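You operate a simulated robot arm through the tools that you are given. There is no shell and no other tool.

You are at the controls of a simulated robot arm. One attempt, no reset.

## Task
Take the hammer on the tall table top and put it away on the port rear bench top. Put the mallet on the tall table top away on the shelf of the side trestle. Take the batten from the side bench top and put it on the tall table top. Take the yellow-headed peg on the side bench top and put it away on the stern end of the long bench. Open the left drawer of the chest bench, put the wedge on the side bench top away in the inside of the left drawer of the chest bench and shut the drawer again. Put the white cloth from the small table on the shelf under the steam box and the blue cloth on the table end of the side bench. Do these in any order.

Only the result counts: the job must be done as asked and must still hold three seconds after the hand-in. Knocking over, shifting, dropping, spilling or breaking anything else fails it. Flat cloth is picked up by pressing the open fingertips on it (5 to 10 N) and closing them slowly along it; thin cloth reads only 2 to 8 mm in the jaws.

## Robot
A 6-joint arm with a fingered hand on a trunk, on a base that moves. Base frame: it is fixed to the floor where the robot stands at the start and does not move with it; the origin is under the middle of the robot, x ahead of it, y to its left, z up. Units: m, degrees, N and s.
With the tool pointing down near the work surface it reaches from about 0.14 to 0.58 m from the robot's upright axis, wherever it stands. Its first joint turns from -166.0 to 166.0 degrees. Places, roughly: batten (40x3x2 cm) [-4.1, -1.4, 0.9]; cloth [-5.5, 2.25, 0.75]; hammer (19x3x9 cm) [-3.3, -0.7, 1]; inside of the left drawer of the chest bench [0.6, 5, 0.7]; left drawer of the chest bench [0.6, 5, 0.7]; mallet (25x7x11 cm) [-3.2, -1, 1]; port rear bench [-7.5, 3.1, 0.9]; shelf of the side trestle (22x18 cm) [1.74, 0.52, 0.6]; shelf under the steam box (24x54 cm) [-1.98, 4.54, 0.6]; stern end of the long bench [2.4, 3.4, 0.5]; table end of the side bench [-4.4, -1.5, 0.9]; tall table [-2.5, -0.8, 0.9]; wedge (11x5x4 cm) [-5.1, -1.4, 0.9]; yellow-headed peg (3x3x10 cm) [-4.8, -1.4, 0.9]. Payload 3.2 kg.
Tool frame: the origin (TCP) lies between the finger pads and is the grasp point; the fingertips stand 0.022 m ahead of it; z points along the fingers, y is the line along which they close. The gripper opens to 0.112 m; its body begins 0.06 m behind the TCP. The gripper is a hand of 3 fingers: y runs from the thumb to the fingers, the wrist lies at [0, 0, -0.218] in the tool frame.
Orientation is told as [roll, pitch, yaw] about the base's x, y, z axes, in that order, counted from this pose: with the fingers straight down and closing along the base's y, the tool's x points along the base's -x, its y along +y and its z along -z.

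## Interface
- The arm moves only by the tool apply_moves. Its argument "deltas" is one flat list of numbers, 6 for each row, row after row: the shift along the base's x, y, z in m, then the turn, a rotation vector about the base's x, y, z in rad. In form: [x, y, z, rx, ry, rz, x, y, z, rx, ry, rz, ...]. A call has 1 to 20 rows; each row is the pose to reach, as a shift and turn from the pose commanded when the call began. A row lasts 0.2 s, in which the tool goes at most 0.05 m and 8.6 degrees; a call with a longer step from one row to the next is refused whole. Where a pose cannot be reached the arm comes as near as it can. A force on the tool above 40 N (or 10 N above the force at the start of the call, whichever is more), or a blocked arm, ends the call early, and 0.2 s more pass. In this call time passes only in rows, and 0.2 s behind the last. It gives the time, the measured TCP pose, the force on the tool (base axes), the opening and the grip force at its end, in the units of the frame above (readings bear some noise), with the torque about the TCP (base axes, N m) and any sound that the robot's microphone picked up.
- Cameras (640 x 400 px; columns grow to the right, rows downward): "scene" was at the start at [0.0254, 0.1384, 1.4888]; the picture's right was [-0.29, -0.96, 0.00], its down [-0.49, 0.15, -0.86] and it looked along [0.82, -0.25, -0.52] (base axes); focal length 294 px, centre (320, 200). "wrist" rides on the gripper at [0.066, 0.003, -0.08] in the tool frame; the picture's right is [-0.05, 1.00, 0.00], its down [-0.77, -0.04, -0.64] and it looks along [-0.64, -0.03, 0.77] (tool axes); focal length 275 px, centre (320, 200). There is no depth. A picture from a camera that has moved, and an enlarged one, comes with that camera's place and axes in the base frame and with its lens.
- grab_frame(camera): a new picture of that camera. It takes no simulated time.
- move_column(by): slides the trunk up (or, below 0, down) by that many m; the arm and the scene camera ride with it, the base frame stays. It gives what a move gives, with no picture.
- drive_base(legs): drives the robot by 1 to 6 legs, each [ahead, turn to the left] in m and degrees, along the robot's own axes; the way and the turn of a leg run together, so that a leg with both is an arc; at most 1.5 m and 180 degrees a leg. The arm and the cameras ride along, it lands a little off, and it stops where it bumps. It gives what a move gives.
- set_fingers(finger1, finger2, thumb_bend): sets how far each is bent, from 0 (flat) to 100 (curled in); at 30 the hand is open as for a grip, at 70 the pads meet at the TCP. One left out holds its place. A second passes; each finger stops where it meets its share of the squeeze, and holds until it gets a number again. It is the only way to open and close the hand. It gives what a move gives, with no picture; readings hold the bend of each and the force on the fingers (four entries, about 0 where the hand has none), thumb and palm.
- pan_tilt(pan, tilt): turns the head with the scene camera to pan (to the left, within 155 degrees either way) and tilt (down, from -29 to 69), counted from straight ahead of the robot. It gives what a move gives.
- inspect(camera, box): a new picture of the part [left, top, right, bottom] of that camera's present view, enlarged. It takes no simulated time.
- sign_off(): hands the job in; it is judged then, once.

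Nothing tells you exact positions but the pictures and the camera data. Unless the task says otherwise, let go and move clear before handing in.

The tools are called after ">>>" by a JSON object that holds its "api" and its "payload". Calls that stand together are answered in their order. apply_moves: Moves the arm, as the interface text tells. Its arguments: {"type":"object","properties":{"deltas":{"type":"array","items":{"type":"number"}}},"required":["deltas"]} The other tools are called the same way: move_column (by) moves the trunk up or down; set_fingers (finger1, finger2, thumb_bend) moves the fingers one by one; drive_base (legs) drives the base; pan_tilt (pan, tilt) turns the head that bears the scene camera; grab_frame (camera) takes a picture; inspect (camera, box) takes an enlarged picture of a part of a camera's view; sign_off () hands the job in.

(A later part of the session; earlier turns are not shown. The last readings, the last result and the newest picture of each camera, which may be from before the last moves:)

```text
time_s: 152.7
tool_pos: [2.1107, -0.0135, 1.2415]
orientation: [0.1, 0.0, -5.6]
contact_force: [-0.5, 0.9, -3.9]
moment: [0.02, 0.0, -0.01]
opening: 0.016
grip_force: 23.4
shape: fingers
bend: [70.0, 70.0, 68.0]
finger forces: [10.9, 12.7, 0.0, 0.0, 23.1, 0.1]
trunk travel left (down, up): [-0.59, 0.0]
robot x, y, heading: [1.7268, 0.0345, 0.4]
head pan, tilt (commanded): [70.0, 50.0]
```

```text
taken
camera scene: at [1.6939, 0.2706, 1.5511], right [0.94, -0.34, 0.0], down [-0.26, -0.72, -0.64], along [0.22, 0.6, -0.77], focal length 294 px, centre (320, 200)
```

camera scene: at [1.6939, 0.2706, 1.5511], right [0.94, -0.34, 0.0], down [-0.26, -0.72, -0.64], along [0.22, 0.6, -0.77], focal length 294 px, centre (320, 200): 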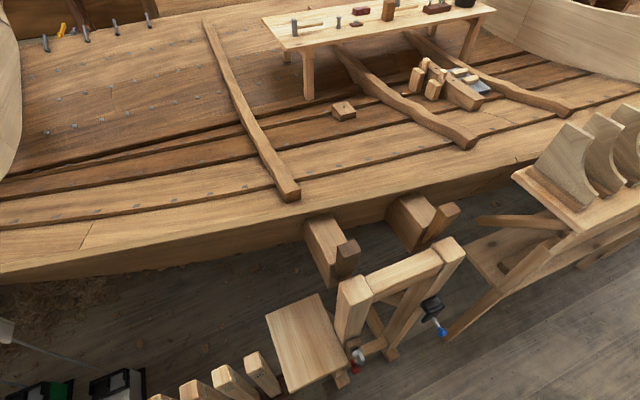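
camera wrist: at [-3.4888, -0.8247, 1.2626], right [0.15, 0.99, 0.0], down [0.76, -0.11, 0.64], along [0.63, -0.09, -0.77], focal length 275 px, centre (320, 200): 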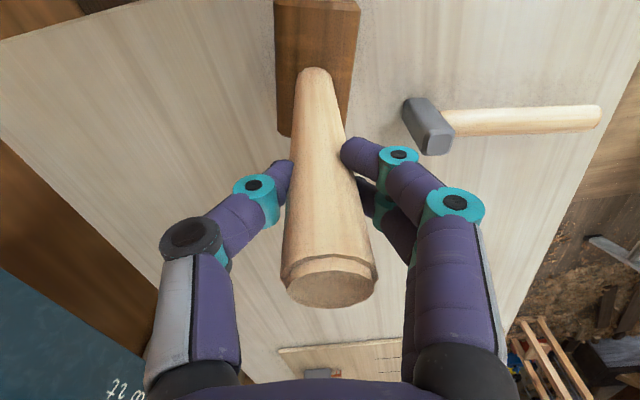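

I can see the shelf precisely now: x 1.65-1.84, y 0.40-0.62, with a post just past its far edge. I'll turn left to face it; the mallet swings well above everything.

>>> {"api": "drive_base", "payload": {"legs": [[0, 89.5]]}}

>>> {"api": "pan_tilt", "payload": {"pan": -10, "tilt": 55}}

>>> {"api": "grab_frame", "payload": {"camera": "scene"}}

>>> {"api": "grab_frame", "payload": {"camera": "wrist"}}

```text
time_s: 156.9
tool_pos: [1.7755, 0.4168, 1.2412]
orientation: [0.2, -0.1, 84.7]
contact_force: [-1.1, 0.0, -3.0]
moment: [0.01, 0.01, -0.01]
opening: 0.0157
grip_force: 23.1
shape: fingers
bend: [70.0, 70.0, 68.0]
finger forces: [10.2, 12.9, 0.0, 0.0, 22.7, 0.0]
trunk travel left (down, up): [-0.59, 0.0]
robot x, y, heading: [1.7242, 0.0356, 90.3]
head pan, tilt (commanded): [70.0, 50.0]
```

```text
time_s: 158.4
tool_pos: [1.7748, 0.4156, 1.242]
orientation: [0.1, -0.1, 84.6]
contact_force: [0.5, 0.4, -2.9]
moment: [-0.02, 0.03, 0.04]
opening: 0.0158
grip_force: 23.8
shape: fingers
bend: [70.0, 70.0, 68.0]
finger forces: [10.3, 12.8, 0.0, 0.0, 22.7, 0.0]
trunk travel left (down, up): [-0.59, 0.0]
robot x, y, heading: [1.7291, 0.0332, 90.5]
head pan, tilt (commanded): [-10.0, 55.0]
```

```text
taken
camera scene: at [1.5744, 0.0427, 1.5446], right [0.99, -0.17, 0.0], down [-0.14, -0.81, -0.57], along [0.1, 0.57, -0.82], focal length 294 px, centre (320, 200)
```

scene: 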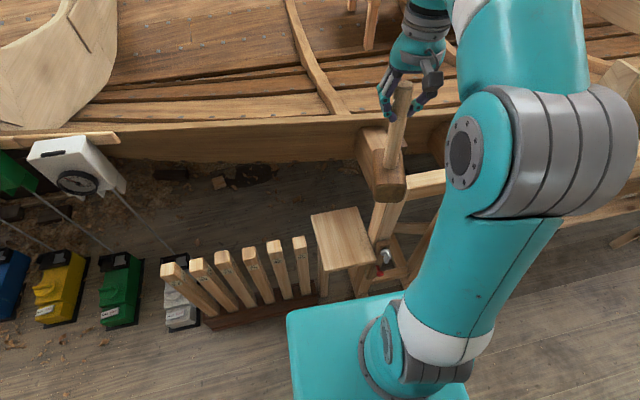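

```text
taken
camera wrist: at [1.7665, 0.3506, 1.3222], right [-0.99, 0.14, 0.0], down [0.11, 0.76, 0.64], along [0.09, 0.63, -0.77], focal length 275 px, centre (320, 200)
```

wrist: 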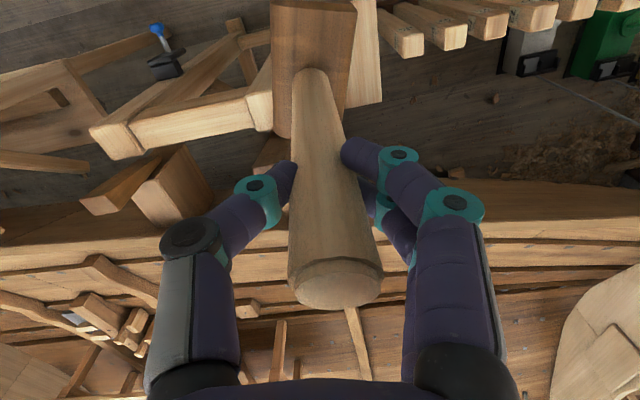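

Now over to the shelf: shift the hand to about (1.738, 0.51), then lower the trunk.

>>> {"api": "apply_moves", "payload": {"deltas": [-0.012, 0.032, 0, 0, 0, 0, -0.024, 0.064, 0, 0, 0, 0, -0.037, 0.095, 0, 0, 0, 0]}}

>>> {"api": "move_column", "payload": {"by": -0.33}}

>>> {"api": "grab_frame", "payload": {"camera": "scene"}}

>>> {"api": "grab_frame", "payload": {"camera": "wrist"}}

```text
time_s: 159.2
tool_pos: [1.7371, 0.5126, 1.2407]
orientation: [0.1, -0.1, 84.6]
contact_force: [0.0, 0.5, -2.2]
moment: [0.1, 0.01, 0.0]
opening: 0.0158
grip_force: 23.3
shape: fingers
bend: [70.0, 69.0, 69.0]
finger forces: [10.3, 12.9, 0.0, 0.0, 22.7, 0.0]
trunk travel left (down, up): [-0.59, 0.0]
robot x, y, heading: [1.7271, 0.0333, 90.6]
head pan, tilt (commanded): [-10.0, 55.0]
```

```text
time_s: 162.5
tool_pos: [1.7385, 0.5113, 0.9113]
orientation: [0.1, 0.0, 84.5]
contact_force: [-0.1, -0.3, -3.4]
moment: [0.03, 0.04, 0.01]
opening: 0.0155
grip_force: 23.6
shape: fingers
bend: [70.0, 69.0, 69.0]
finger forces: [10.8, 12.7, 0.0, 0.0, 22.9, 0.0]
trunk travel left (down, up): [-0.26, 0.33]
robot x, y, heading: [1.7326, 0.0317, 90.4]
head pan, tilt (commanded): [-10.0, 55.0]
```

```text
taken
camera scene: at [1.5744, 0.0427, 1.2146], right [0.99, -0.17, 0.0], down [-0.14, -0.81, -0.57], along [0.1, 0.57, -0.82], focal length 294 px, centre (320, 200)
```

scene: 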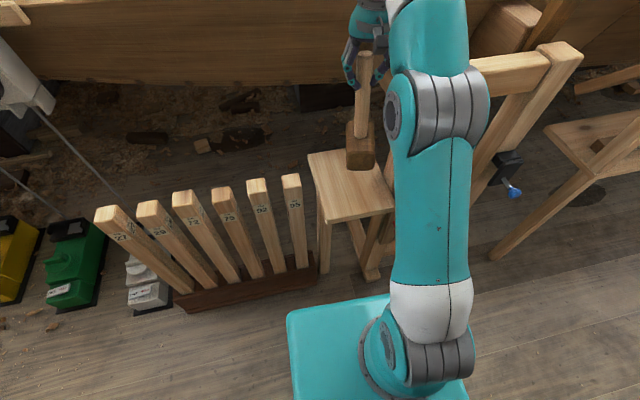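

```text
taken
camera wrist: at [1.7295, 0.4454, 0.9918], right [-0.99, 0.14, 0.0], down [0.11, 0.76, 0.64], along [0.09, 0.63, -0.77], focal length 275 px, centre (320, 200)
```

wrist: 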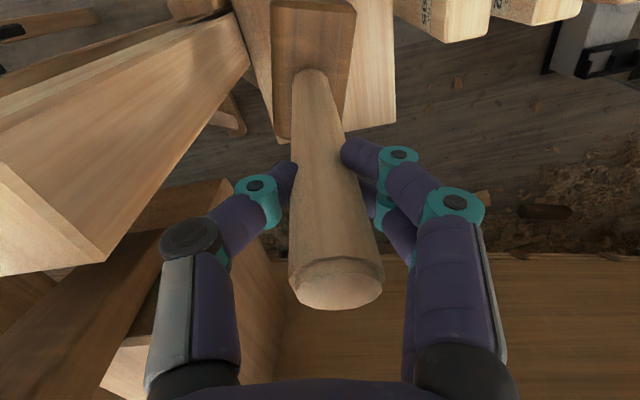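

The mallet hangs right above the shelf and the hand clears the post. Lowering the last stretch carefully.

>>> {"api": "move_column", "payload": {"by": -0.075}}

>>> {"api": "apply_moves", "payload": {"deltas": [0, 0, -0.004, 0, 0, 0, 0, 0, -0.008, 0, 0, 0]}}

>>> {"api": "grab_frame", "payload": {"camera": "scene"}}

```text
time_s: 163.6
tool_pos: [1.7377, 0.5097, 0.8359]
orientation: [0.0, -0.1, 84.7]
contact_force: [-0.2, -0.2, -3.1]
moment: [0.01, 0.04, 0.03]
opening: 0.0156
grip_force: 23.9
shape: fingers
bend: [70.0, 69.0, 69.0]
finger forces: [10.8, 12.6, 0.0, 0.1, 22.9, 0.0]
trunk travel left (down, up): [-0.185, 0.405]
robot x, y, heading: [1.73, 0.029, 90.4]
head pan, tilt (commanded): [-10.0, 55.0]
```

```text
time_s: 164.2
tool_pos: [1.7384, 0.5108, 0.8288]
orientation: [0.1, -0.2, 84.6]
contact_force: [-0.2, -0.1, -4.0]
moment: [-0.01, 0.05, -0.01]
opening: 0.0156
grip_force: 23.2
shape: fingers
bend: [70.0, 69.0, 69.0]
finger forces: [10.8, 12.7, 0.0, 0.0, 22.9, 0.0]
trunk travel left (down, up): [-0.185, 0.405]
robot x, y, heading: [1.7292, 0.0335, 90.7]
head pan, tilt (commanded): [-10.0, 55.0]
```

```text
taken
camera scene: at [1.5744, 0.0427, 1.1396], right [0.99, -0.17, 0.0], down [-0.14, -0.81, -0.57], along [0.1, 0.57, -0.82], focal length 294 px, centre (320, 200)
```

scene: 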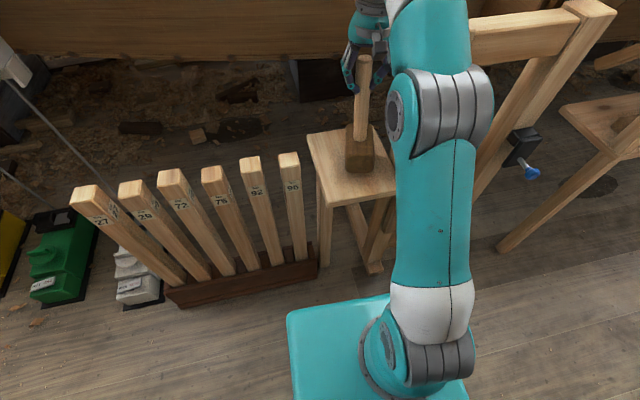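

>>> {"api": "apply_moves", "payload": {"deltas": [0, 0, -0.003, 0, 0, 0, 0, 0, -0.006, 0, 0, 0]}}

>>> {"api": "apply_moves", "payload": {"deltas": [0, 0, -0.003, 0, 0, 0]}}

>>> {"api": "apply_moves", "payload": {"deltas": [0, 0, -0.003, 0, 0, 0]}}

```text
time_s: 164.8
tool_pos: [1.7383, 0.5116, 0.8224]
orientation: [0.1, -0.2, 84.5]
contact_force: [0.4, 0.2, -3.1]
moment: [0.0, 0.03, 0.01]
opening: 0.0155
grip_force: 22.9
shape: fingers
bend: [70.0, 69.0, 69.0]
finger forces: [10.8, 12.7, 0.0, 0.0, 22.8, 0.0]
trunk travel left (down, up): [-0.185, 0.405]
robot x, y, heading: [1.7264, 0.0335, 90.8]
head pan, tilt (commanded): [-10.0, 55.0]
```

```text
time_s: 165.2
tool_pos: [1.738, 0.5116, 0.8186]
orientation: [0.1, 0.0, 84.7]
contact_force: [0.3, 0.4, -3.5]
moment: [0.0, -0.01, 0.01]
opening: 0.0154
grip_force: 22.8
shape: fingers
bend: [70.0, 69.0, 69.0]
finger forces: [10.7, 12.7, 0.0, 0.1, 23.0, 0.0]
trunk travel left (down, up): [-0.185, 0.405]
robot x, y, heading: [1.7246, 0.0339, 90.3]
head pan, tilt (commanded): [-10.0, 55.0]
```

```text
time_s: 165.6
tool_pos: [1.7376, 0.5116, 0.8169]
orientation: [0.1, 0.0, 84.6]
contact_force: [-0.1, 0.3, -4.0]
moment: [-0.02, 0.02, 0.0]
opening: 0.0158
grip_force: 22.5
shape: fingers
bend: [70.0, 69.0, 69.0]
finger forces: [10.7, 12.7, 0.1, 0.0, 22.8, 0.0]
trunk travel left (down, up): [-0.185, 0.405]
robot x, y, heading: [1.7283, 0.0321, 90.3]
head pan, tilt (commanded): [-10.0, 55.0]
```

>>> {"api": "apply_moves", "payload": {"deltas": [0, 0, -0.003, 0, 0, 0]}}

>>> {"api": "apply_moves", "payload": {"deltas": [0, 0, -0.003, 0, 0, 0]}}

>>> {"api": "apply_moves", "payload": {"deltas": [0, 0, -0.003, 0, 0, 0]}}

>>> {"api": "apply_moves", "payload": {"deltas": [0, 0, -0.003, 0, 0, 0]}}

```text
time_s: 166.0
tool_pos: [1.7378, 0.5108, 0.8124]
orientation: [0.1, -0.1, 84.6]
contact_force: [0.2, 0.1, -3.9]
moment: [0.0, 0.06, 0.01]
opening: 0.0157
grip_force: 23.0
shape: fingers
bend: [70.0, 69.0, 69.0]
finger forces: [10.7, 12.7, 0.0, 0.1, 22.8, 0.0]
trunk travel left (down, up): [-0.185, 0.405]
robot x, y, heading: [1.7298, 0.0333, 90.5]
head pan, tilt (commanded): [-10.0, 55.0]
```

```text
time_s: 166.4
tool_pos: [1.7369, 0.5097, 0.8105]
orientation: [0.0, -0.3, 84.5]
contact_force: [0.8, -3.5, 6.2]
moment: [-0.04, 0.07, 0.0]
opening: 0.0155
grip_force: 25.9
shape: fingers
bend: [70.0, 69.0, 69.0]
finger forces: [12.2, 13.1, 0.0, 0.0, 25.5, 0.0]
trunk travel left (down, up): [-0.185, 0.405]
robot x, y, heading: [1.7223, 0.0346, 90.3]
head pan, tilt (commanded): [-10.0, 55.0]
```

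```text
time_s: 166.8
tool_pos: [1.7381, 0.5089, 0.8096]
orientation: [0.1, -0.5, 84.6]
contact_force: [2.0, -4.2, 20.3]
moment: [-0.03, 0.03, 0.0]
opening: 0.0154
grip_force: 28.1
shape: fingers
bend: [71.0, 71.0, 70.0]
finger forces: [13.4, 13.7, 0.1, 0.0, 29.2, 0.1]
trunk travel left (down, up): [-0.185, 0.405]
robot x, y, heading: [1.7291, 0.0332, 90.5]
head pan, tilt (commanded): [-10.0, 55.0]
```

```text
time_s: 167.2
tool_pos: [1.739, 0.5086, 0.8082]
orientation: [0.1, -0.5, 84.5]
contact_force: [3.9, -2.8, 36.0]
moment: [0.03, -0.04, -0.04]
opening: 0.0152
grip_force: 30.9
shape: fingers
bend: [72.0, 72.0, 72.0]
finger forces: [13.7, 14.8, 0.0, 0.0, 33.8, 0.1]
trunk travel left (down, up): [-0.185, 0.405]
robot x, y, heading: [1.7292, 0.0328, 90.1]
head pan, tilt (commanded): [-10.0, 55.0]
```

It has landed on the shelf. I'll ease off the pressure and release gradually.

>>> {"api": "apply_moves", "payload": {"deltas": [0, 0, 0.008, 0, 0, 0]}}

>>> {"api": "set_fingers", "payload": {"finger1": 64, "finger2": 64, "thumb_bend": 64}}

>>> {"api": "set_fingers", "payload": {"finger1": 52, "finger2": 52, "thumb_bend": 52}}

>>> {"api": "grab_frame", "payload": {"camera": "scene"}}

>>> {"api": "grab_frame", "payload": {"camera": "wrist"}}

```text
time_s: 167.6
tool_pos: [1.7372, 0.5097, 0.8106]
orientation: [0.1, 0.2, 84.6]
contact_force: [0.1, -1.4, 1.7]
moment: [-0.03, 0.06, -0.02]
opening: 0.0154
grip_force: 23.6
shape: fingers
bend: [71.0, 71.0, 72.0]
finger forces: [11.4, 12.6, 0.0, 0.1, 23.7, 0.0]
trunk travel left (down, up): [-0.185, 0.405]
robot x, y, heading: [1.7334, 0.0353, 90.2]
head pan, tilt (commanded): [-10.0, 55.0]
```

```text
time_s: 168.6
tool_pos: [1.7371, 0.5097, 0.8125]
orientation: [0.0, -0.1, 84.5]
contact_force: [1.1, -0.8, -0.4]
moment: [-0.03, -0.01, -0.01]
opening: 0.0199
grip_force: 2.0
shape: fingers
bend: [63.0, 63.0, 63.0]
finger forces: [0.9, 0.8, 0.0, 0.0, 1.7, 0.1]
trunk travel left (down, up): [-0.185, 0.405]
robot x, y, heading: [1.7312, 0.0342, 90.1]
head pan, tilt (commanded): [-10.0, 55.0]
```

```text
time_s: 169.6
tool_pos: [1.7378, 0.5099, 0.8114]
orientation: [0.1, -0.2, 84.6]
contact_force: [0.3, 1.0, 0.2]
moment: [-0.01, -0.04, 0.01]
opening: 0.0486
grip_force: 0.2
shape: fingers
bend: [52.0, 52.0, 52.0]
finger forces: [0.0, 0.1, 0.0, 0.0, 0.1, 0.1]
trunk travel left (down, up): [-0.185, 0.405]
robot x, y, heading: [1.7276, 0.0344, 90.3]
head pan, tilt (commanded): [-10.0, 55.0]
```

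```text
taken
camera scene: at [1.5744, 0.0424, 1.1396], right [0.99, -0.17, 0.0], down [-0.14, -0.81, -0.57], along [0.1, 0.57, -0.82], focal length 294 px, centre (320, 200)
```

scene: 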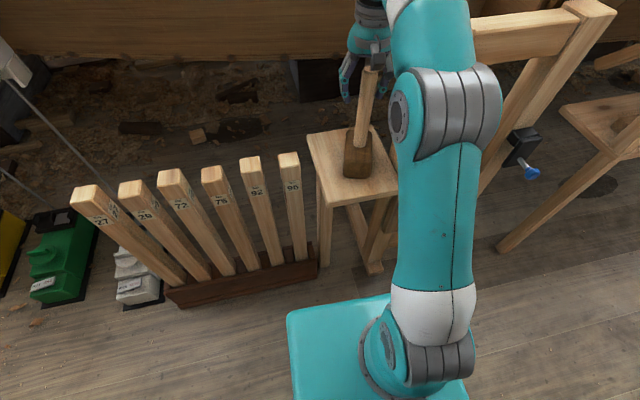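

```text
taken
camera wrist: at [1.7293, 0.445, 0.8928], right [-0.99, 0.14, 0.0], down [0.11, 0.76, 0.64], along [0.09, 0.63, -0.77], focal length 275 px, centre (320, 200)
```

wrist: 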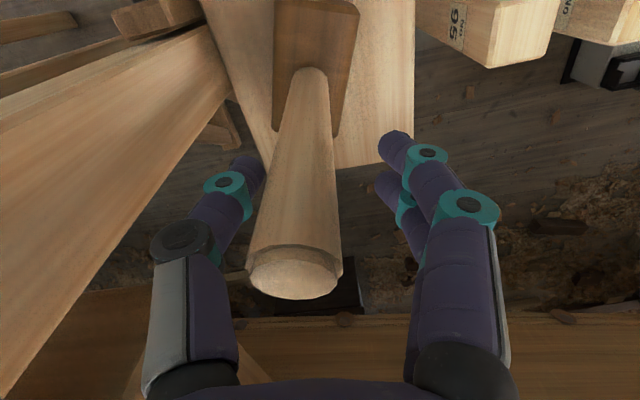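

The mallet stands upright on the shelf. I'll open a bit wider for clearance and rise straight up with the trunk.

>>> {"api": "set_fingers", "payload": {"finger1": 40, "finger2": 40, "thumb_bend": 40}}

>>> {"api": "move_column", "payload": {"by": 0.15}}

>>> {"api": "grab_frame", "payload": {"camera": "wrist"}}

>>> {"api": "grab_frame", "payload": {"camera": "scene"}}

```text
time_s: 170.6
tool_pos: [1.738, 0.5103, 0.8118]
orientation: [0.1, -0.2, 84.6]
contact_force: [-0.4, -0.1, 0.0]
moment: [-0.01, 0.01, 0.0]
opening: 0.0833
grip_force: 0.0
shape: fingers
bend: [40.0, 40.0, 40.0]
finger forces: [0.0, 0.0, 0.1, 0.0, 0.0, 0.0]
trunk travel left (down, up): [-0.185, 0.405]
robot x, y, heading: [1.7278, 0.0309, 90.4]
head pan, tilt (commanded): [-10.0, 55.0]
```

```text
time_s: 172.4
tool_pos: [1.7368, 0.511, 0.962]
orientation: [0.1, -0.2, 84.7]
contact_force: [-0.4, -0.3, 0.3]
moment: [0.03, 0.01, 0.02]
opening: 0.0829
grip_force: 0.1
shape: fingers
bend: [40.0, 40.0, 40.0]
finger forces: [0.0, 0.0, 0.1, 0.1, 0.1, 0.0]
trunk travel left (down, up): [-0.335, 0.255]
robot x, y, heading: [1.7298, 0.0348, 90.3]
head pan, tilt (commanded): [-10.0, 55.0]
```

```text
taken
camera wrist: at [1.7292, 0.445, 1.0427], right [-0.99, 0.14, 0.0], down [0.11, 0.76, 0.64], along [0.09, 0.63, -0.77], focal length 275 px, centre (320, 200)
```

wrist: 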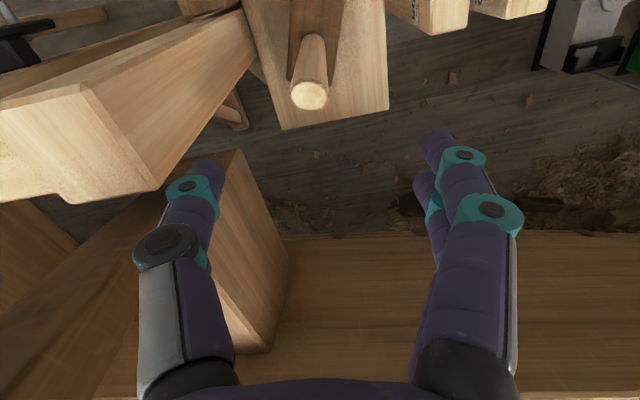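

```text
taken
camera scene: at [1.5744, 0.0425, 1.2895], right [0.99, -0.17, 0.0], down [-0.14, -0.81, -0.57], along [0.1, 0.57, -0.82], focal length 294 px, centre (320, 200)
```

scene: 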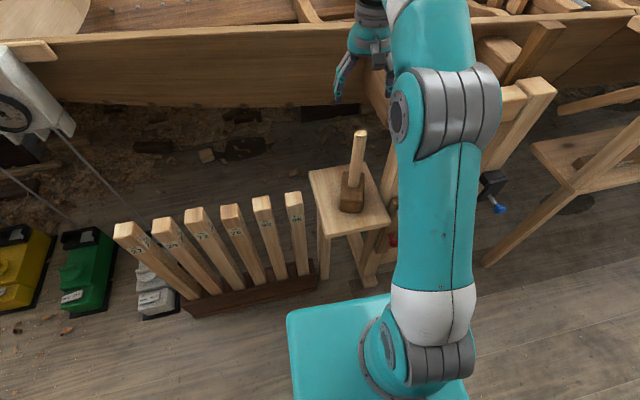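

The mallet is put away, standing on the trestle shelf. I'll raise up, tuck the arm, and take a look across the boat toward the long bench and the far side while I'm here.

>>> {"api": "move_column", "payload": {"by": 0.25}}

>>> {"api": "apply_moves", "payload": {"deltas": [0, -0.045, 0, 0, 0, 0, 0, -0.09, 0, 0, 0, 0, 0, -0.13, 0, 0, 0, 0]}}

>>> {"api": "pan_tilt", "payload": {"pan": -10, "tilt": 15}}

>>> {"api": "grab_frame", "payload": {"camera": "scene"}}

>>> {"api": "pan_tilt", "payload": {"pan": 40, "tilt": 15}}

>>> {"api": "grab_frame", "payload": {"camera": "scene"}}

```text
time_s: 174.9
tool_pos: [1.7371, 0.5109, 1.2126]
orientation: [0.2, -0.1, 84.6]
contact_force: [-0.4, 0.4, 0.6]
moment: [-0.02, 0.02, 0.03]
opening: 0.083
grip_force: 0.2
shape: fingers
bend: [40.0, 40.0, 40.0]
finger forces: [0.0, 0.0, 0.1, 0.1, 0.0, 0.0]
trunk travel left (down, up): [-0.585, 0.005]
robot x, y, heading: [1.7288, 0.031, 90.5]
head pan, tilt (commanded): [-10.0, 55.0]
```

```text
time_s: 175.8
tool_pos: [1.7368, 0.3797, 1.2123]
orientation: [0.1, -0.2, 84.6]
contact_force: [0.0, -0.2, -0.5]
moment: [0.04, 0.0, 0.01]
opening: 0.0833
grip_force: 0.1
shape: fingers
bend: [40.0, 40.0, 40.0]
finger forces: [0.0, 0.0, 0.0, 0.1, 0.1, 0.1]
trunk travel left (down, up): [-0.585, 0.005]
robot x, y, heading: [1.7315, 0.0336, 90.1]
head pan, tilt (commanded): [-10.0, 55.0]
```

```text
time_s: 176.8
tool_pos: [1.7385, 0.3807, 1.2133]
orientation: [0.1, -0.2, 84.5]
contact_force: [0.0, -0.2, -0.2]
moment: [0.0, 0.02, 0.02]
opening: 0.083
grip_force: 0.0
shape: fingers
bend: [40.0, 40.0, 40.0]
finger forces: [0.1, 0.0, 0.0, 0.0, 0.0, 0.0]
trunk travel left (down, up): [-0.585, 0.005]
robot x, y, heading: [1.7273, 0.0388, 90.3]
head pan, tilt (commanded): [-10.0, 15.0]
```

```text
taken
camera scene: at [1.5779, 0.0633, 1.5997], right [0.99, -0.17, 0.0], down [-0.04, -0.26, -0.97], along [0.16, 0.95, -0.26], focal length 294 px, centre (320, 200)
```

scene: 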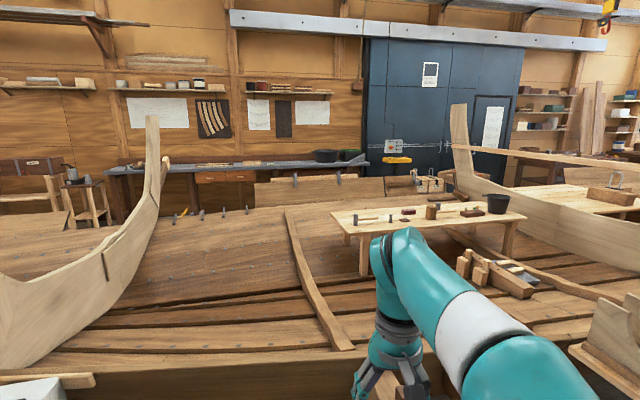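

```text
time_s: 178.0
tool_pos: [1.7375, 0.3796, 1.2121]
orientation: [0.2, -0.2, 84.5]
contact_force: [0.4, -0.2, -1.0]
moment: [0.01, -0.03, -0.01]
opening: 0.0831
grip_force: 0.0
shape: fingers
bend: [40.0, 40.0, 40.0]
finger forces: [0.0, 0.1, 0.1, 0.1, 0.1, 0.0]
trunk travel left (down, up): [-0.585, 0.005]
robot x, y, heading: [1.7275, 0.0338, 90.1]
head pan, tilt (commanded): [40.0, 15.0]
```

```text
taken
camera scene: at [1.5019, 0.0425, 1.5998], right [0.76, 0.65, 0.0], down [0.17, -0.2, -0.97], along [-0.63, 0.74, -0.26], focal length 294 px, centre (320, 200)
```

scene: 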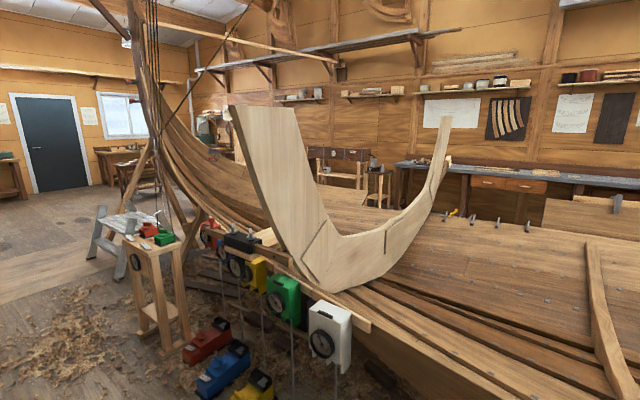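

Mallet done. Now back along the corridor to the side bench area, with the arm tucked and the hand empty, to fetch the batten.

>>> {"api": "drive_base", "payload": {"legs": [[0, 90], [1.5, 0], [1.5, 0], [1.5, 0]]}}

>>> {"api": "pan_tilt", "payload": {"pan": 0, "tilt": 25}}

>>> {"api": "grab_frame", "payload": {"camera": "scene"}}

```text
time_s: 203.3
tool_pos: [-3.1149, 0.1061, 1.2123]
orientation: [0.0, -0.2, 172.9]
contact_force: [0.5, 0.4, 0.1]
moment: [-0.04, -0.02, -0.01]
opening: 0.0832
grip_force: 0.1
shape: fingers
bend: [40.0, 40.0, 40.0]
finger forces: [0.0, 0.1, 0.1, 0.0, 0.0, 0.1]
trunk travel left (down, up): [-0.585, 0.005]
robot x, y, heading: [-2.7719, 0.0867, 178.6]
head pan, tilt (commanded): [40.0, 15.0]
```

```text
time_s: 204.3
tool_pos: [-3.1156, 0.1054, 1.2106]
orientation: [0.1, -0.1, 172.8]
contact_force: [-0.2, -0.4, -0.8]
moment: [0.0, -0.05, -0.02]
opening: 0.0832
grip_force: 0.0
shape: fingers
bend: [40.0, 40.0, 40.0]
finger forces: [0.0, 0.1, 0.1, 0.1, 0.0, 0.0]
trunk travel left (down, up): [-0.585, 0.005]
robot x, y, heading: [-2.7657, 0.0866, 178.6]
head pan, tilt (commanded): [0.0, 25.0]
```

```text
taken
camera scene: at [-2.806, -0.0804, 1.5836], right [0.02, 1.0, 0.0], down [0.42, -0.01, -0.91], along [-0.91, 0.02, -0.42], focal length 294 px, centre (320, 200)
```

scene: 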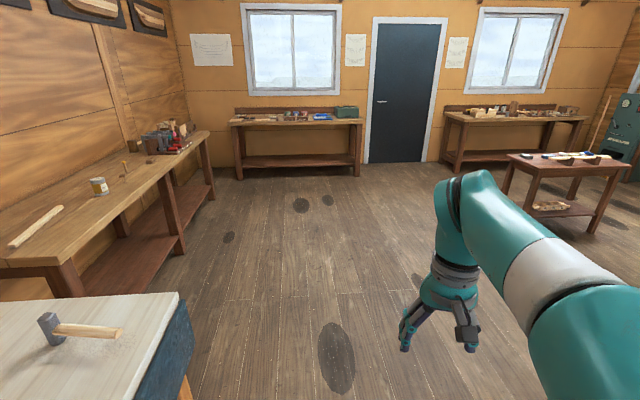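

I can see the batten, paint can, peg and wedge on the side bench. Let me zoom on those to be sure which is which.

>>> {"api": "inspect", "payload": {"camera": "scene", "box": [80, 110, 220, 210]}}

>>> {"api": "inspect", "payload": {"camera": "scene", "box": [430, 90, 640, 220]}}

```text
4.00 times, centred on (150, 160) of scene
camera zoom: at [-2.806, -0.0804, 1.5836], right [0.02, 1.0, 0.0], down [0.42, -0.01, -0.91], along [-0.91, 0.02, -0.42], focal length 1176 px, centre (1000, 360)
```

zoom: 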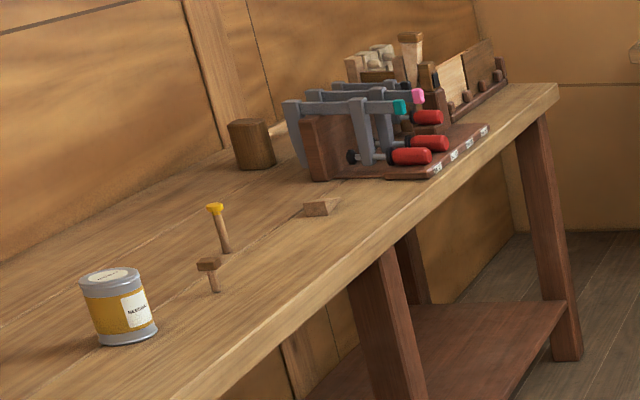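

```text
3.05 times, centred on (535, 155) of scene
camera zoom: at [-2.806, -0.0804, 1.5836], right [0.02, 1.0, 0.0], down [0.42, -0.01, -0.91], along [-0.91, 0.02, -0.42], focal length 896 px, centre (-335, 337)
```

zoom: 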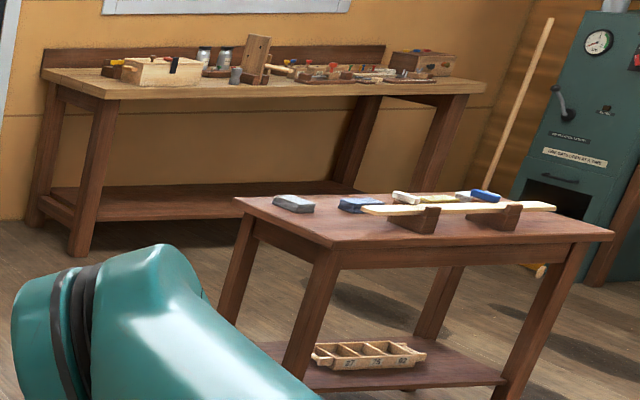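

Both pegs stand upright (yellow head and brown head), with the wedge lying just beyond. Driving to the side bench in front of the batten.

>>> {"api": "drive_base", "payload": {"legs": [[1.33, 0], [0, 91.4], [0.93, 0]]}}

>>> {"api": "pan_tilt", "payload": {"pan": 0, "tilt": 45}}

>>> {"api": "grab_frame", "payload": {"camera": "scene"}}

>>> {"api": "grab_frame", "payload": {"camera": "wrist"}}

```text
time_s: 219.4
tool_pos: [-4.0757, -1.1723, 1.212]
orientation: [0.1, -0.1, -94.9]
contact_force: [0.2, -0.7, 0.0]
moment: [0.02, -0.01, -0.02]
opening: 0.0834
grip_force: 0.1
shape: fingers
bend: [40.0, 40.0, 40.0]
finger forces: [0.0, 0.0, 0.0, 0.0, 0.1, 0.0]
trunk travel left (down, up): [-0.585, 0.005]
robot x, y, heading: [-4.0684, -0.8257, -89.0]
head pan, tilt (commanded): [0.0, 25.0]
```

```text
time_s: 220.2
tool_pos: [-4.0748, -1.1713, 1.212]
orientation: [0.2, -0.3, -95.0]
contact_force: [0.2, 0.0, 0.3]
moment: [-0.01, -0.01, -0.04]
opening: 0.0832
grip_force: 0.0
shape: fingers
bend: [40.0, 40.0, 40.0]
finger forces: [0.1, 0.0, 0.0, 0.1, 0.0, 0.0]
trunk travel left (down, up): [-0.585, 0.005]
robot x, y, heading: [-4.069, -0.8243, -89.0]
head pan, tilt (commanded): [0.0, 45.0]
```

```text
taken
camera scene: at [-3.9041, -0.8459, 1.5531], right [-1.0, -0.02, 0.0], down [-0.01, 0.71, -0.71], along [0.01, -0.71, -0.71], focal length 294 px, centre (320, 200)
```

scene: 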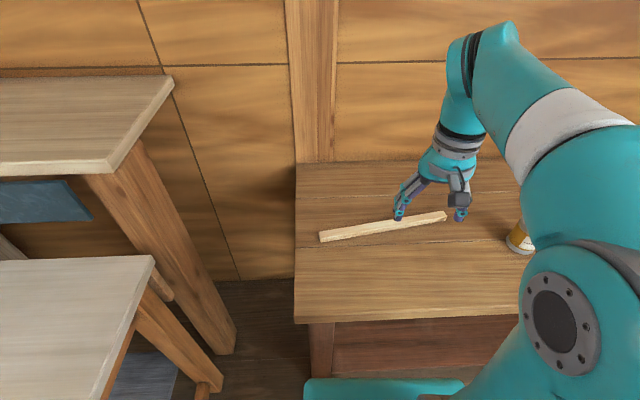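

```text
taken
camera wrist: at [-4.0658, -1.1054, 1.2927], right [0.99, -0.13, 0.0], down [-0.1, -0.76, 0.64], along [-0.08, -0.63, -0.77], focal length 275 px, centre (320, 200)
```

wrist: 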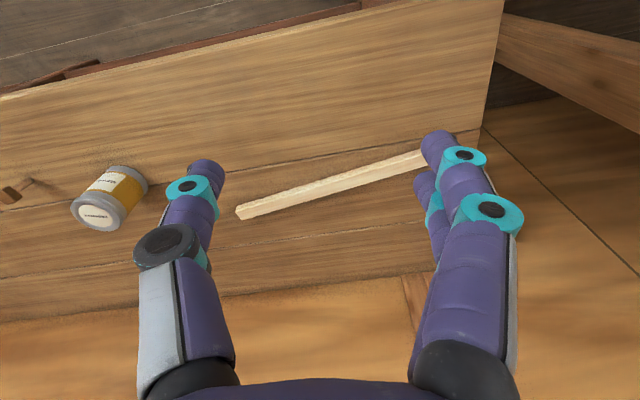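

The batten's centre is at about (-4.10, -1.43), lying about 13.5 degrees off x, top at z about 0.86. I'll edge closer, turn the hand across it, and hover above.

>>> {"api": "drive_base", "payload": {"legs": [[0.055, 0]]}}

>>> {"api": "move_column", "payload": {"by": -0.2}}

>>> {"api": "apply_moves", "payload": {"deltas": [0, 0, 0, 0, 0, -0.125, 0, -0.02, 0, 0, 0, -0.25, 0, -0.04, 0, 0, 0, -0.375, 0, -0.06, 0, 0, 0, -0.5, 0, -0.08, 0, 0, 0, -0.625, 0, -0.1, 0, 0, 0, -0.75, 0, -0.12, 0, 0, 0, -0.875, 0, -0.14, 0, 0, 0, -1.0, 0, -0.16, 0, 0, 0, -1.125, 0, -0.18, 0, 0, 0, -1.25]}}

>>> {"api": "grab_frame", "payload": {"camera": "wrist"}}

>>> {"api": "grab_frame", "payload": {"camera": "scene"}}

```text
time_s: 221.2
tool_pos: [-4.0734, -1.227, 1.2128]
orientation: [0.1, -0.1, -94.9]
contact_force: [-0.9, -0.1, -0.4]
moment: [0.01, 0.0, -0.02]
opening: 0.0831
grip_force: 0.1
shape: fingers
bend: [40.0, 40.0, 40.0]
finger forces: [0.0, 0.1, 0.0, 0.0, 0.1, 0.1]
trunk travel left (down, up): [-0.585, 0.005]
robot x, y, heading: [-4.0695, -0.8819, -89.1]
head pan, tilt (commanded): [0.0, 45.0]
```

```text
time_s: 223.3
tool_pos: [-4.0735, -1.227, 1.0111]
orientation: [0.1, -0.3, -94.8]
contact_force: [-0.1, 0.6, 0.4]
moment: [0.04, -0.04, -0.01]
opening: 0.0829
grip_force: 0.0
shape: fingers
bend: [40.0, 40.0, 40.0]
finger forces: [0.0, 0.0, 0.0, 0.0, 0.1, 0.1]
trunk travel left (down, up): [-0.385, 0.205]
robot x, y, heading: [-4.0694, -0.8782, -89.2]
head pan, tilt (commanded): [0.0, 45.0]
```

```text
time_s: 225.5
tool_pos: [-4.0735, -1.3962, 1.0117]
orientation: [0.2, -0.3, -163.0]
contact_force: [-0.2, 1.0, 0.5]
moment: [0.03, -0.02, 0.0]
opening: 0.0834
grip_force: 0.1
shape: fingers
bend: [40.0, 40.0, 40.0]
finger forces: [0.0, 0.1, 0.1, 0.0, 0.1, 0.0]
out of reach, approached as far as the arm can: row 10
trunk travel left (down, up): [-0.385, 0.205]
robot x, y, heading: [-4.0673, -0.8811, -89.0]
head pan, tilt (commanded): [0.0, 45.0]
```

```text
taken
camera wrist: at [-4.0086, -1.3788, 1.0925], right [0.25, -0.97, 0.0], down [-0.75, -0.19, 0.64], along [-0.62, -0.16, -0.77], focal length 275 px, centre (320, 200)
```

wrist: 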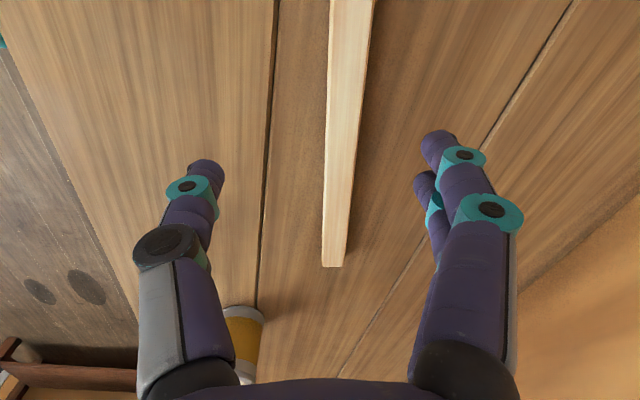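

```text
taken
camera scene: at [-3.9033, -0.8999, 1.353], right [-1.0, -0.02, 0.0], down [-0.01, 0.71, -0.71], along [0.01, -0.71, -0.71], focal length 294 px, centre (320, 200)
```

scene: 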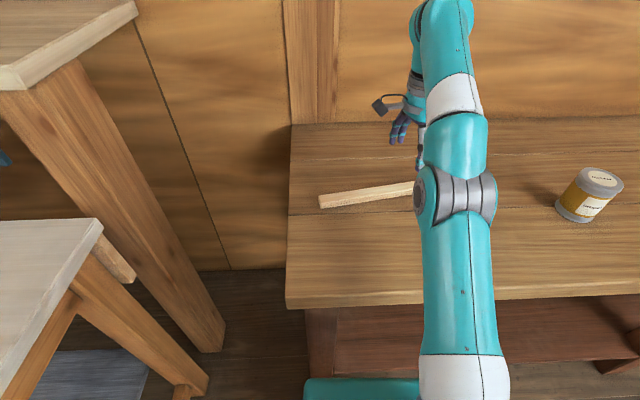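

The batten lines up under the hand; reach improves lower down, so I'll go down and forward together to just above it, then check.

>>> {"api": "apply_moves", "payload": {"deltas": [0, 0, -0.04, 0, 0, -0.02, -0.002, -0.01, -0.07, 0, 0, -0.04, -0.004, -0.02, -0.09, 0, 0, -0.06, -0.006, -0.03, -0.11, 0, 0, -0.06]}}

>>> {"api": "grab_frame", "payload": {"camera": "wrist"}}

```text
time_s: 226.5
tool_pos: [-4.0798, -1.4273, 0.902]
orientation: [0.2, 0.0, -166.5]
contact_force: [-0.6, 0.4, 0.0]
moment: [-0.02, 0.02, -0.02]
opening: 0.0833
grip_force: 0.0
shape: fingers
bend: [40.0, 40.0, 40.0]
finger forces: [0.1, 0.0, 0.0, 0.0, 0.1, 0.1]
trunk travel left (down, up): [-0.385, 0.205]
robot x, y, heading: [-4.0666, -0.8803, -89.1]
head pan, tilt (commanded): [0.0, 45.0]
```

```text
taken
camera wrist: at [-4.0138, -1.4133, 0.9824], right [0.19, -0.98, 0.0], down [-0.76, -0.14, 0.64], along [-0.63, -0.12, -0.77], focal length 275 px, centre (320, 200)
```

wrist: 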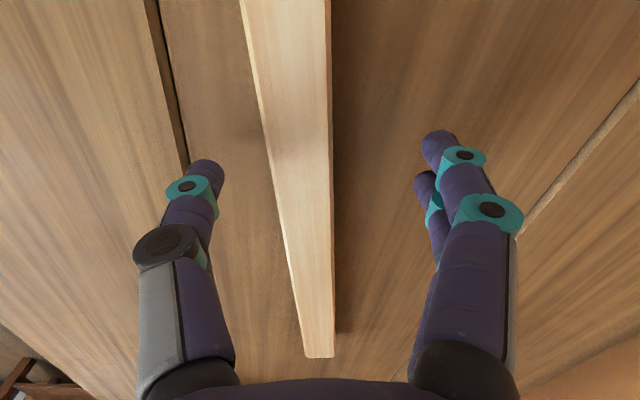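

Centring 8 mm toward the thumb side and lowering to fingertip level just above the bench.

>>> {"api": "apply_moves", "payload": {"deltas": [-0.002, 0.008, -0.015, 0, 0, 0, -0.002, 0.008, -0.03, 0, 0, 0]}}

>>> {"api": "grab_frame", "payload": {"camera": "wrist"}}

```text
time_s: 227.1
tool_pos: [-4.0814, -1.4218, 0.8844]
orientation: [1.1, -0.5, -166.3]
contact_force: [2.6, -3.5, 14.6]
moment: [0.79, 0.1, -0.07]
opening: 0.0867
grip_force: 7.7
shape: fingers
bend: [40.0, 40.0, 40.0]
finger forces: [0.1, 0.0, 0.0, 0.1, 15.3, 0.0]
trunk travel left (down, up): [-0.385, 0.205]
robot x, y, heading: [-4.0696, -0.8827, -89.0]
head pan, tilt (commanded): [0.0, 45.0]
stopped in row 2: the force on the tool passed its limit at 57 N (the readings are from after the stop); the commanded pose is now the measured one
```

```text
taken
camera wrist: at [-4.0148, -1.406, 0.9656], right [0.19, -0.98, 0.02], down [-0.76, -0.13, 0.64], along [-0.63, -0.14, -0.77], focal length 275 px, centre (320, 200)
```

wrist: 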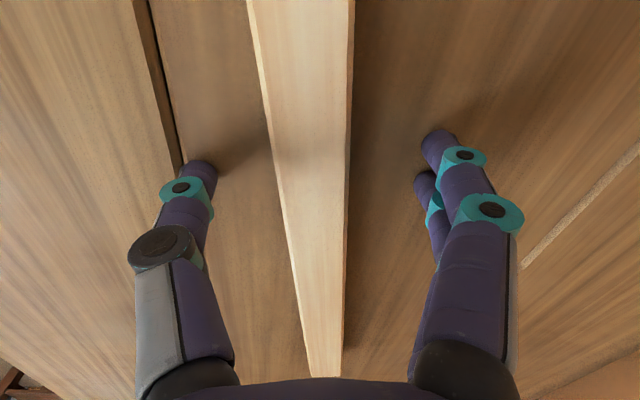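

The open thumb touched the bench early because the fingertips reach lower when open. I'll lift slightly, pre-close to just wider than the batten, and come down again gently.

>>> {"api": "apply_moves", "payload": {"deltas": [0, 0, 0.015, 0, 0, 0]}}

>>> {"api": "set_fingers", "payload": {"finger1": 53, "finger2": 53, "thumb_bend": 53}}

>>> {"api": "grab_frame", "payload": {"camera": "wrist"}}

```text
time_s: 227.5
tool_pos: [-4.083, -1.4217, 0.8975]
orientation: [1.0, -0.4, -166.3]
contact_force: [-0.2, 0.4, 0.5]
moment: [0.0, 0.0, 0.0]
opening: 0.084
grip_force: 0.0
shape: fingers
bend: [40.0, 40.0, 40.0]
finger forces: [0.1, 0.1, 0.0, 0.1, 0.0, 0.0]
trunk travel left (down, up): [-0.385, 0.205]
robot x, y, heading: [-4.0662, -0.8806, -89.1]
head pan, tilt (commanded): [0.0, 45.0]
```

```text
time_s: 228.5
tool_pos: [-4.0819, -1.4208, 0.8981]
orientation: [1.0, -0.5, -166.2]
contact_force: [0.0, 0.0, 0.3]
moment: [0.02, 0.0, 0.01]
opening: 0.0474
grip_force: 0.1
shape: fingers
bend: [53.0, 53.0, 53.0]
finger forces: [0.0, 0.1, 0.0, 0.0, 0.0, 0.0]
trunk travel left (down, up): [-0.385, 0.205]
robot x, y, heading: [-4.0692, -0.8808, -89.1]
head pan, tilt (commanded): [0.0, 45.0]
```

```text
taken
camera wrist: at [-4.0159, -1.4064, 0.9788], right [0.19, -0.98, 0.02], down [-0.76, -0.14, 0.64], along [-0.63, -0.14, -0.77], focal length 275 px, centre (320, 200)
```

wrist: 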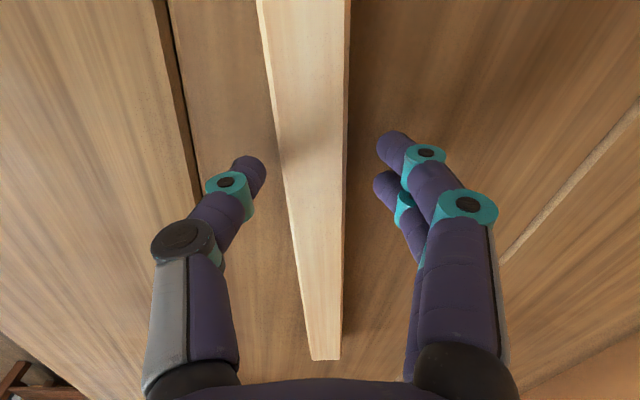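

>>> {"api": "apply_moves", "payload": {"deltas": [-0.001, 0.004, -0.007, 0, 0, 0, -0.001, 0.004, -0.013, 0, 0, 0]}}

>>> {"api": "apply_moves", "payload": {"deltas": [0, 0, -0.005, 0, 0, 0]}}

```text
time_s: 229.1
tool_pos: [-4.0835, -1.4167, 0.8887]
orientation: [1.3, -0.6, -166.3]
contact_force: [-0.4, -0.4, 22.0]
moment: [0.76, 0.15, 0.04]
opening: 0.0471
grip_force: 10.0
shape: fingers
bend: [53.0, 53.0, 54.0]
finger forces: [0.0, 0.0, 0.1, 0.0, 21.7, 0.1]
trunk travel left (down, up): [-0.385, 0.205]
robot x, y, heading: [-4.07, -0.8782, -88.8]
head pan, tilt (commanded): [0.0, 45.0]
```

```text
time_s: 229.4
tool_pos: [-4.0819, -1.4168, 0.8883]
orientation: [1.8, -0.6, -166.3]
contact_force: [-0.8, -0.6, 25.5]
moment: [0.86, 0.14, -0.04]
opening: 0.0476
grip_force: 12.9
shape: fingers
bend: [53.0, 53.0, 55.0]
finger forces: [0.0, 0.1, 0.0, 0.0, 25.4, 0.1]
trunk travel left (down, up): [-0.385, 0.205]
robot x, y, heading: [-4.0625, -0.8799, -89.0]
head pan, tilt (commanded): [0.0, 45.0]
stopped in row 1: the force on the tool passed its limit at 45 N (the readings are from after the stop); the commanded pose is now the measured one
```

The bench top is closer to z=0.855, and the thumb tip touches first. I'll lift a touch, level the hand, close almost onto the batten, and lower again.

>>> {"api": "apply_moves", "payload": {"deltas": [0, 0, 0.005, -0.02, 0.008, 0]}}

>>> {"api": "set_fingers", "payload": {"finger1": 58, "finger2": 58, "thumb_bend": 58}}

>>> {"api": "grab_frame", "payload": {"camera": "wrist"}}

```text
time_s: 229.8
tool_pos: [-4.0836, -1.4177, 0.8886]
orientation: [2.3, -1.2, -166.4]
contact_force: [1.7, 1.0, 3.5]
moment: [0.12, -0.05, -0.06]
opening: 0.0476
grip_force: 1.4
shape: fingers
bend: [53.0, 53.0, 53.0]
finger forces: [0.1, 0.1, 0.0, 0.1, 3.1, 0.0]
trunk travel left (down, up): [-0.385, 0.205]
robot x, y, heading: [-4.0706, -0.881, -88.9]
head pan, tilt (commanded): [0.0, 45.0]
```

```text
time_s: 230.8
tool_pos: [-4.0836, -1.4173, 0.8908]
orientation: [2.4, -1.2, -166.3]
contact_force: [-0.1, 0.3, -0.3]
moment: [0.03, -0.03, 0.02]
opening: 0.0361
grip_force: 0.0
shape: fingers
bend: [57.0, 57.0, 57.0]
finger forces: [0.1, 0.1, 0.0, 0.0, 0.1, 0.0]
trunk travel left (down, up): [-0.385, 0.205]
robot x, y, heading: [-4.0638, -0.8834, -89.2]
head pan, tilt (commanded): [0.0, 45.0]
```

```text
taken
camera wrist: at [-4.0163, -1.4008, 0.9694], right [0.19, -0.98, 0.04], down [-0.75, -0.12, 0.65], along [-0.63, -0.16, -0.76], focal length 275 px, centre (320, 200)
```

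wrist: 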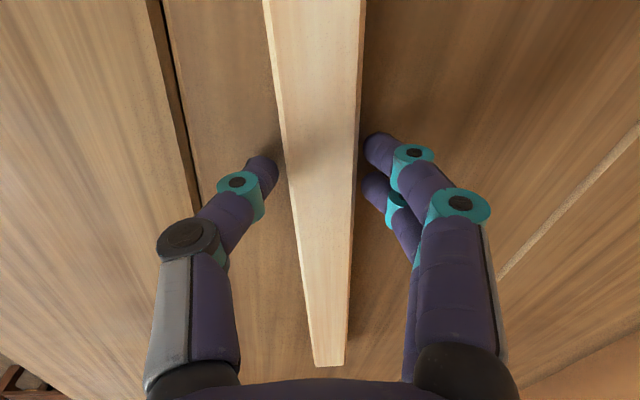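

The hand picked up a small tilt from those contacts; I'll correct it properly and lower by a few millimetres.

>>> {"api": "apply_moves", "payload": {"deltas": [0, 0, 0.003, 0.0457, -0.0104, 0]}}

>>> {"api": "apply_moves", "payload": {"deltas": [0, 0, -0.006, 0, 0, 0]}}

>>> {"api": "apply_moves", "payload": {"deltas": [0, 0, -0.004, 0, 0, 0]}}

```text
time_s: 231.2
tool_pos: [-4.0839, -1.4172, 0.8927]
orientation: [0.0, 0.0, -166.3]
contact_force: [-0.1, 0.1, -0.5]
moment: [-0.01, 0.02, -0.01]
opening: 0.0357
grip_force: 0.1
shape: fingers
bend: [57.0, 57.0, 57.0]
finger forces: [0.1, 0.1, 0.0, 0.0, 0.0, 0.1]
trunk travel left (down, up): [-0.385, 0.205]
robot x, y, heading: [-4.0675, -0.8796, -88.9]
head pan, tilt (commanded): [0.0, 45.0]
```

```text
time_s: 231.7
tool_pos: [-4.0827, -1.4178, 0.8873]
orientation: [0.0, 0.0, -166.3]
contact_force: [0.0, -0.9, 3.4]
moment: [0.03, -0.02, 0.01]
opening: 0.036
grip_force: 2.3
shape: fingers
bend: [57.0, 57.0, 57.0]
finger forces: [0.7, 0.5, 0.0, 0.1, 2.8, 0.1]
trunk travel left (down, up): [-0.385, 0.205]
robot x, y, heading: [-4.0734, -0.8824, -89.2]
head pan, tilt (commanded): [0.0, 45.0]
```

```text
time_s: 232.1
tool_pos: [-4.085, -1.4165, 0.887]
orientation: [0.5, -0.2, -166.4]
contact_force: [-0.2, -0.9, 31.0]
moment: [0.32, 0.06, 0.03]
opening: 0.0357
grip_force: 15.9
shape: fingers
bend: [57.0, 57.0, 59.0]
finger forces: [5.4, 4.4, 0.0, 0.1, 21.5, 0.0]
trunk travel left (down, up): [-0.385, 0.205]
robot x, y, heading: [-4.0645, -0.8788, -88.9]
head pan, tilt (commanded): [0.0, 45.0]
```

All tips are now evenly on the bench. I'll relieve the pressure slightly and close onto the batten's sides.

>>> {"api": "apply_moves", "payload": {"deltas": [0, 0, 0.004, 0, 0, 0]}}

>>> {"api": "set_fingers", "payload": {"finger1": 64, "finger2": 64, "thumb_bend": 64}}

>>> {"api": "grab_frame", "payload": {"camera": "wrist"}}

```text
time_s: 232.4
tool_pos: [-4.0825, -1.4175, 0.887]
orientation: [0.1, 0.1, -166.3]
contact_force: [0.3, -1.7, 15.8]
moment: [-0.11, 0.0, 0.0]
opening: 0.0358
grip_force: 8.2
shape: fingers
bend: [57.0, 57.0, 58.0]
finger forces: [4.7, 4.6, 0.0, 0.0, 6.5, 0.0]
trunk travel left (down, up): [-0.385, 0.205]
robot x, y, heading: [-4.0703, -0.8821, -88.9]
head pan, tilt (commanded): [0.0, 45.0]
```

```text
time_s: 233.4
tool_pos: [-4.0842, -1.4174, 0.8859]
orientation: [-0.2, 0.0, -166.3]
contact_force: [1.2, -0.3, -0.6]
moment: [0.02, -0.05, -0.01]
opening: 0.0252
grip_force: 3.9
shape: fingers
bend: [61.0, 61.0, 63.0]
finger forces: [2.1, 2.0, 0.0, 0.0, 3.5, 0.1]
trunk travel left (down, up): [-0.385, 0.205]
robot x, y, heading: [-4.0669, -0.8806, -89.1]
head pan, tilt (commanded): [0.0, 45.0]
```

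```text
taken
camera wrist: at [-4.0174, -1.4042, 0.9674], right [0.19, -0.98, 0.0], down [-0.76, -0.15, 0.64], along [-0.62, -0.12, -0.77], focal length 275 px, centre (320, 200)
```

wrist: 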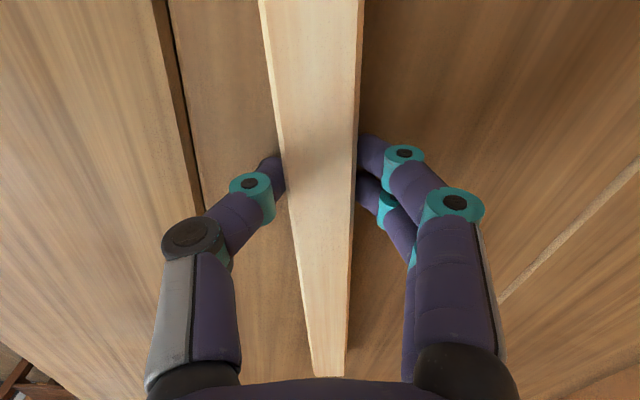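

Fingertips have met the batten on both sides. Tightening and test lifting.

>>> {"api": "set_fingers", "payload": {"finger1": 70, "finger2": 70, "thumb_bend": 70}}

>>> {"api": "set_fingers", "payload": {"finger1": 76, "finger2": 76, "thumb_bend": 76}}

>>> {"api": "apply_moves", "payload": {"deltas": [0, 0, 0.008, 0, 0, 0, 0, 0, 0.016, 0, 0, 0, 0, 0, 0.03, 0, 0, 0]}}

>>> {"api": "grab_frame", "payload": {"camera": "wrist"}}

>>> {"api": "grab_frame", "payload": {"camera": "scene"}}

```text
time_s: 234.4
tool_pos: [-4.0839, -1.4177, 0.8853]
orientation: [0.0, 0.0, -166.3]
contact_force: [-0.4, -0.2, -0.5]
moment: [0.0, -0.02, -0.02]
opening: 0.0236
grip_force: 9.5
shape: fingers
bend: [62.0, 62.0, 65.0]
finger forces: [5.0, 4.8, 0.1, 0.1, 9.7, 0.0]
trunk travel left (down, up): [-0.385, 0.205]
robot x, y, heading: [-4.067, -0.8786, -89.1]
head pan, tilt (commanded): [0.0, 45.0]
```

```text
time_s: 235.4
tool_pos: [-4.0832, -1.4167, 0.887]
orientation: [-0.1, 0.0, -166.3]
contact_force: [-0.1, 0.3, 0.2]
moment: [0.0, -0.02, -0.01]
opening: 0.0229
grip_force: 17.4
shape: fingers
bend: [67.0, 67.0, 66.0]
finger forces: [8.8, 8.7, 0.1, 0.1, 17.5, 0.0]
trunk travel left (down, up): [-0.385, 0.205]
robot x, y, heading: [-4.0675, -0.8779, -89.0]
head pan, tilt (commanded): [0.0, 45.0]
```

```text
time_s: 236.2
tool_pos: [-4.083, -1.4178, 0.9176]
orientation: [0.1, 0.0, -166.3]
contact_force: [0.3, -0.6, -2.0]
moment: [0.0, -0.07, 0.0]
opening: 0.0229
grip_force: 18.2
shape: fingers
bend: [67.0, 67.0, 66.0]
finger forces: [8.7, 8.7, 0.0, 0.0, 17.5, 0.0]
trunk travel left (down, up): [-0.385, 0.205]
robot x, y, heading: [-4.0686, -0.8809, -89.1]
head pan, tilt (commanded): [0.0, 45.0]
```

```text
taken
camera wrist: at [-4.0172, -1.4049, 0.9985], right [0.19, -0.98, 0.0], down [-0.76, -0.15, 0.64], along [-0.62, -0.12, -0.77], focal length 275 px, centre (320, 200)
```

wrist: 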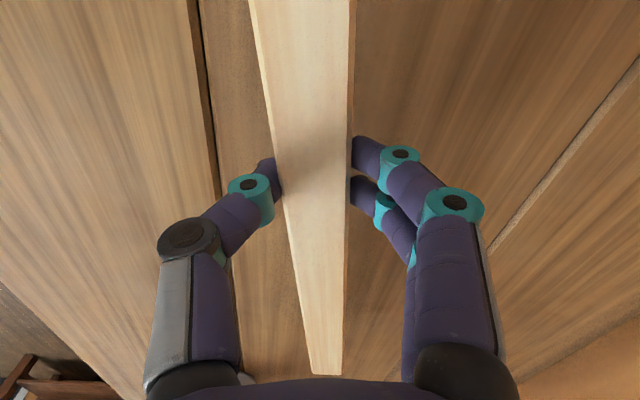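

```text
taken
camera scene: at [-3.9033, -0.9011, 1.353], right [-1.0, -0.02, 0.0], down [-0.01, 0.71, -0.71], along [0.01, -0.71, -0.71], focal length 294 px, centre (320, 200)
```

scene: 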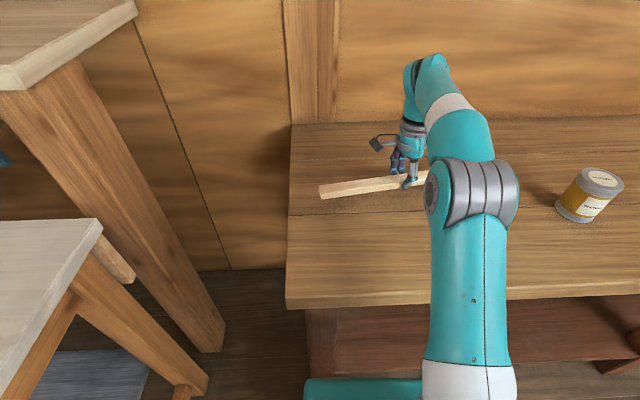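

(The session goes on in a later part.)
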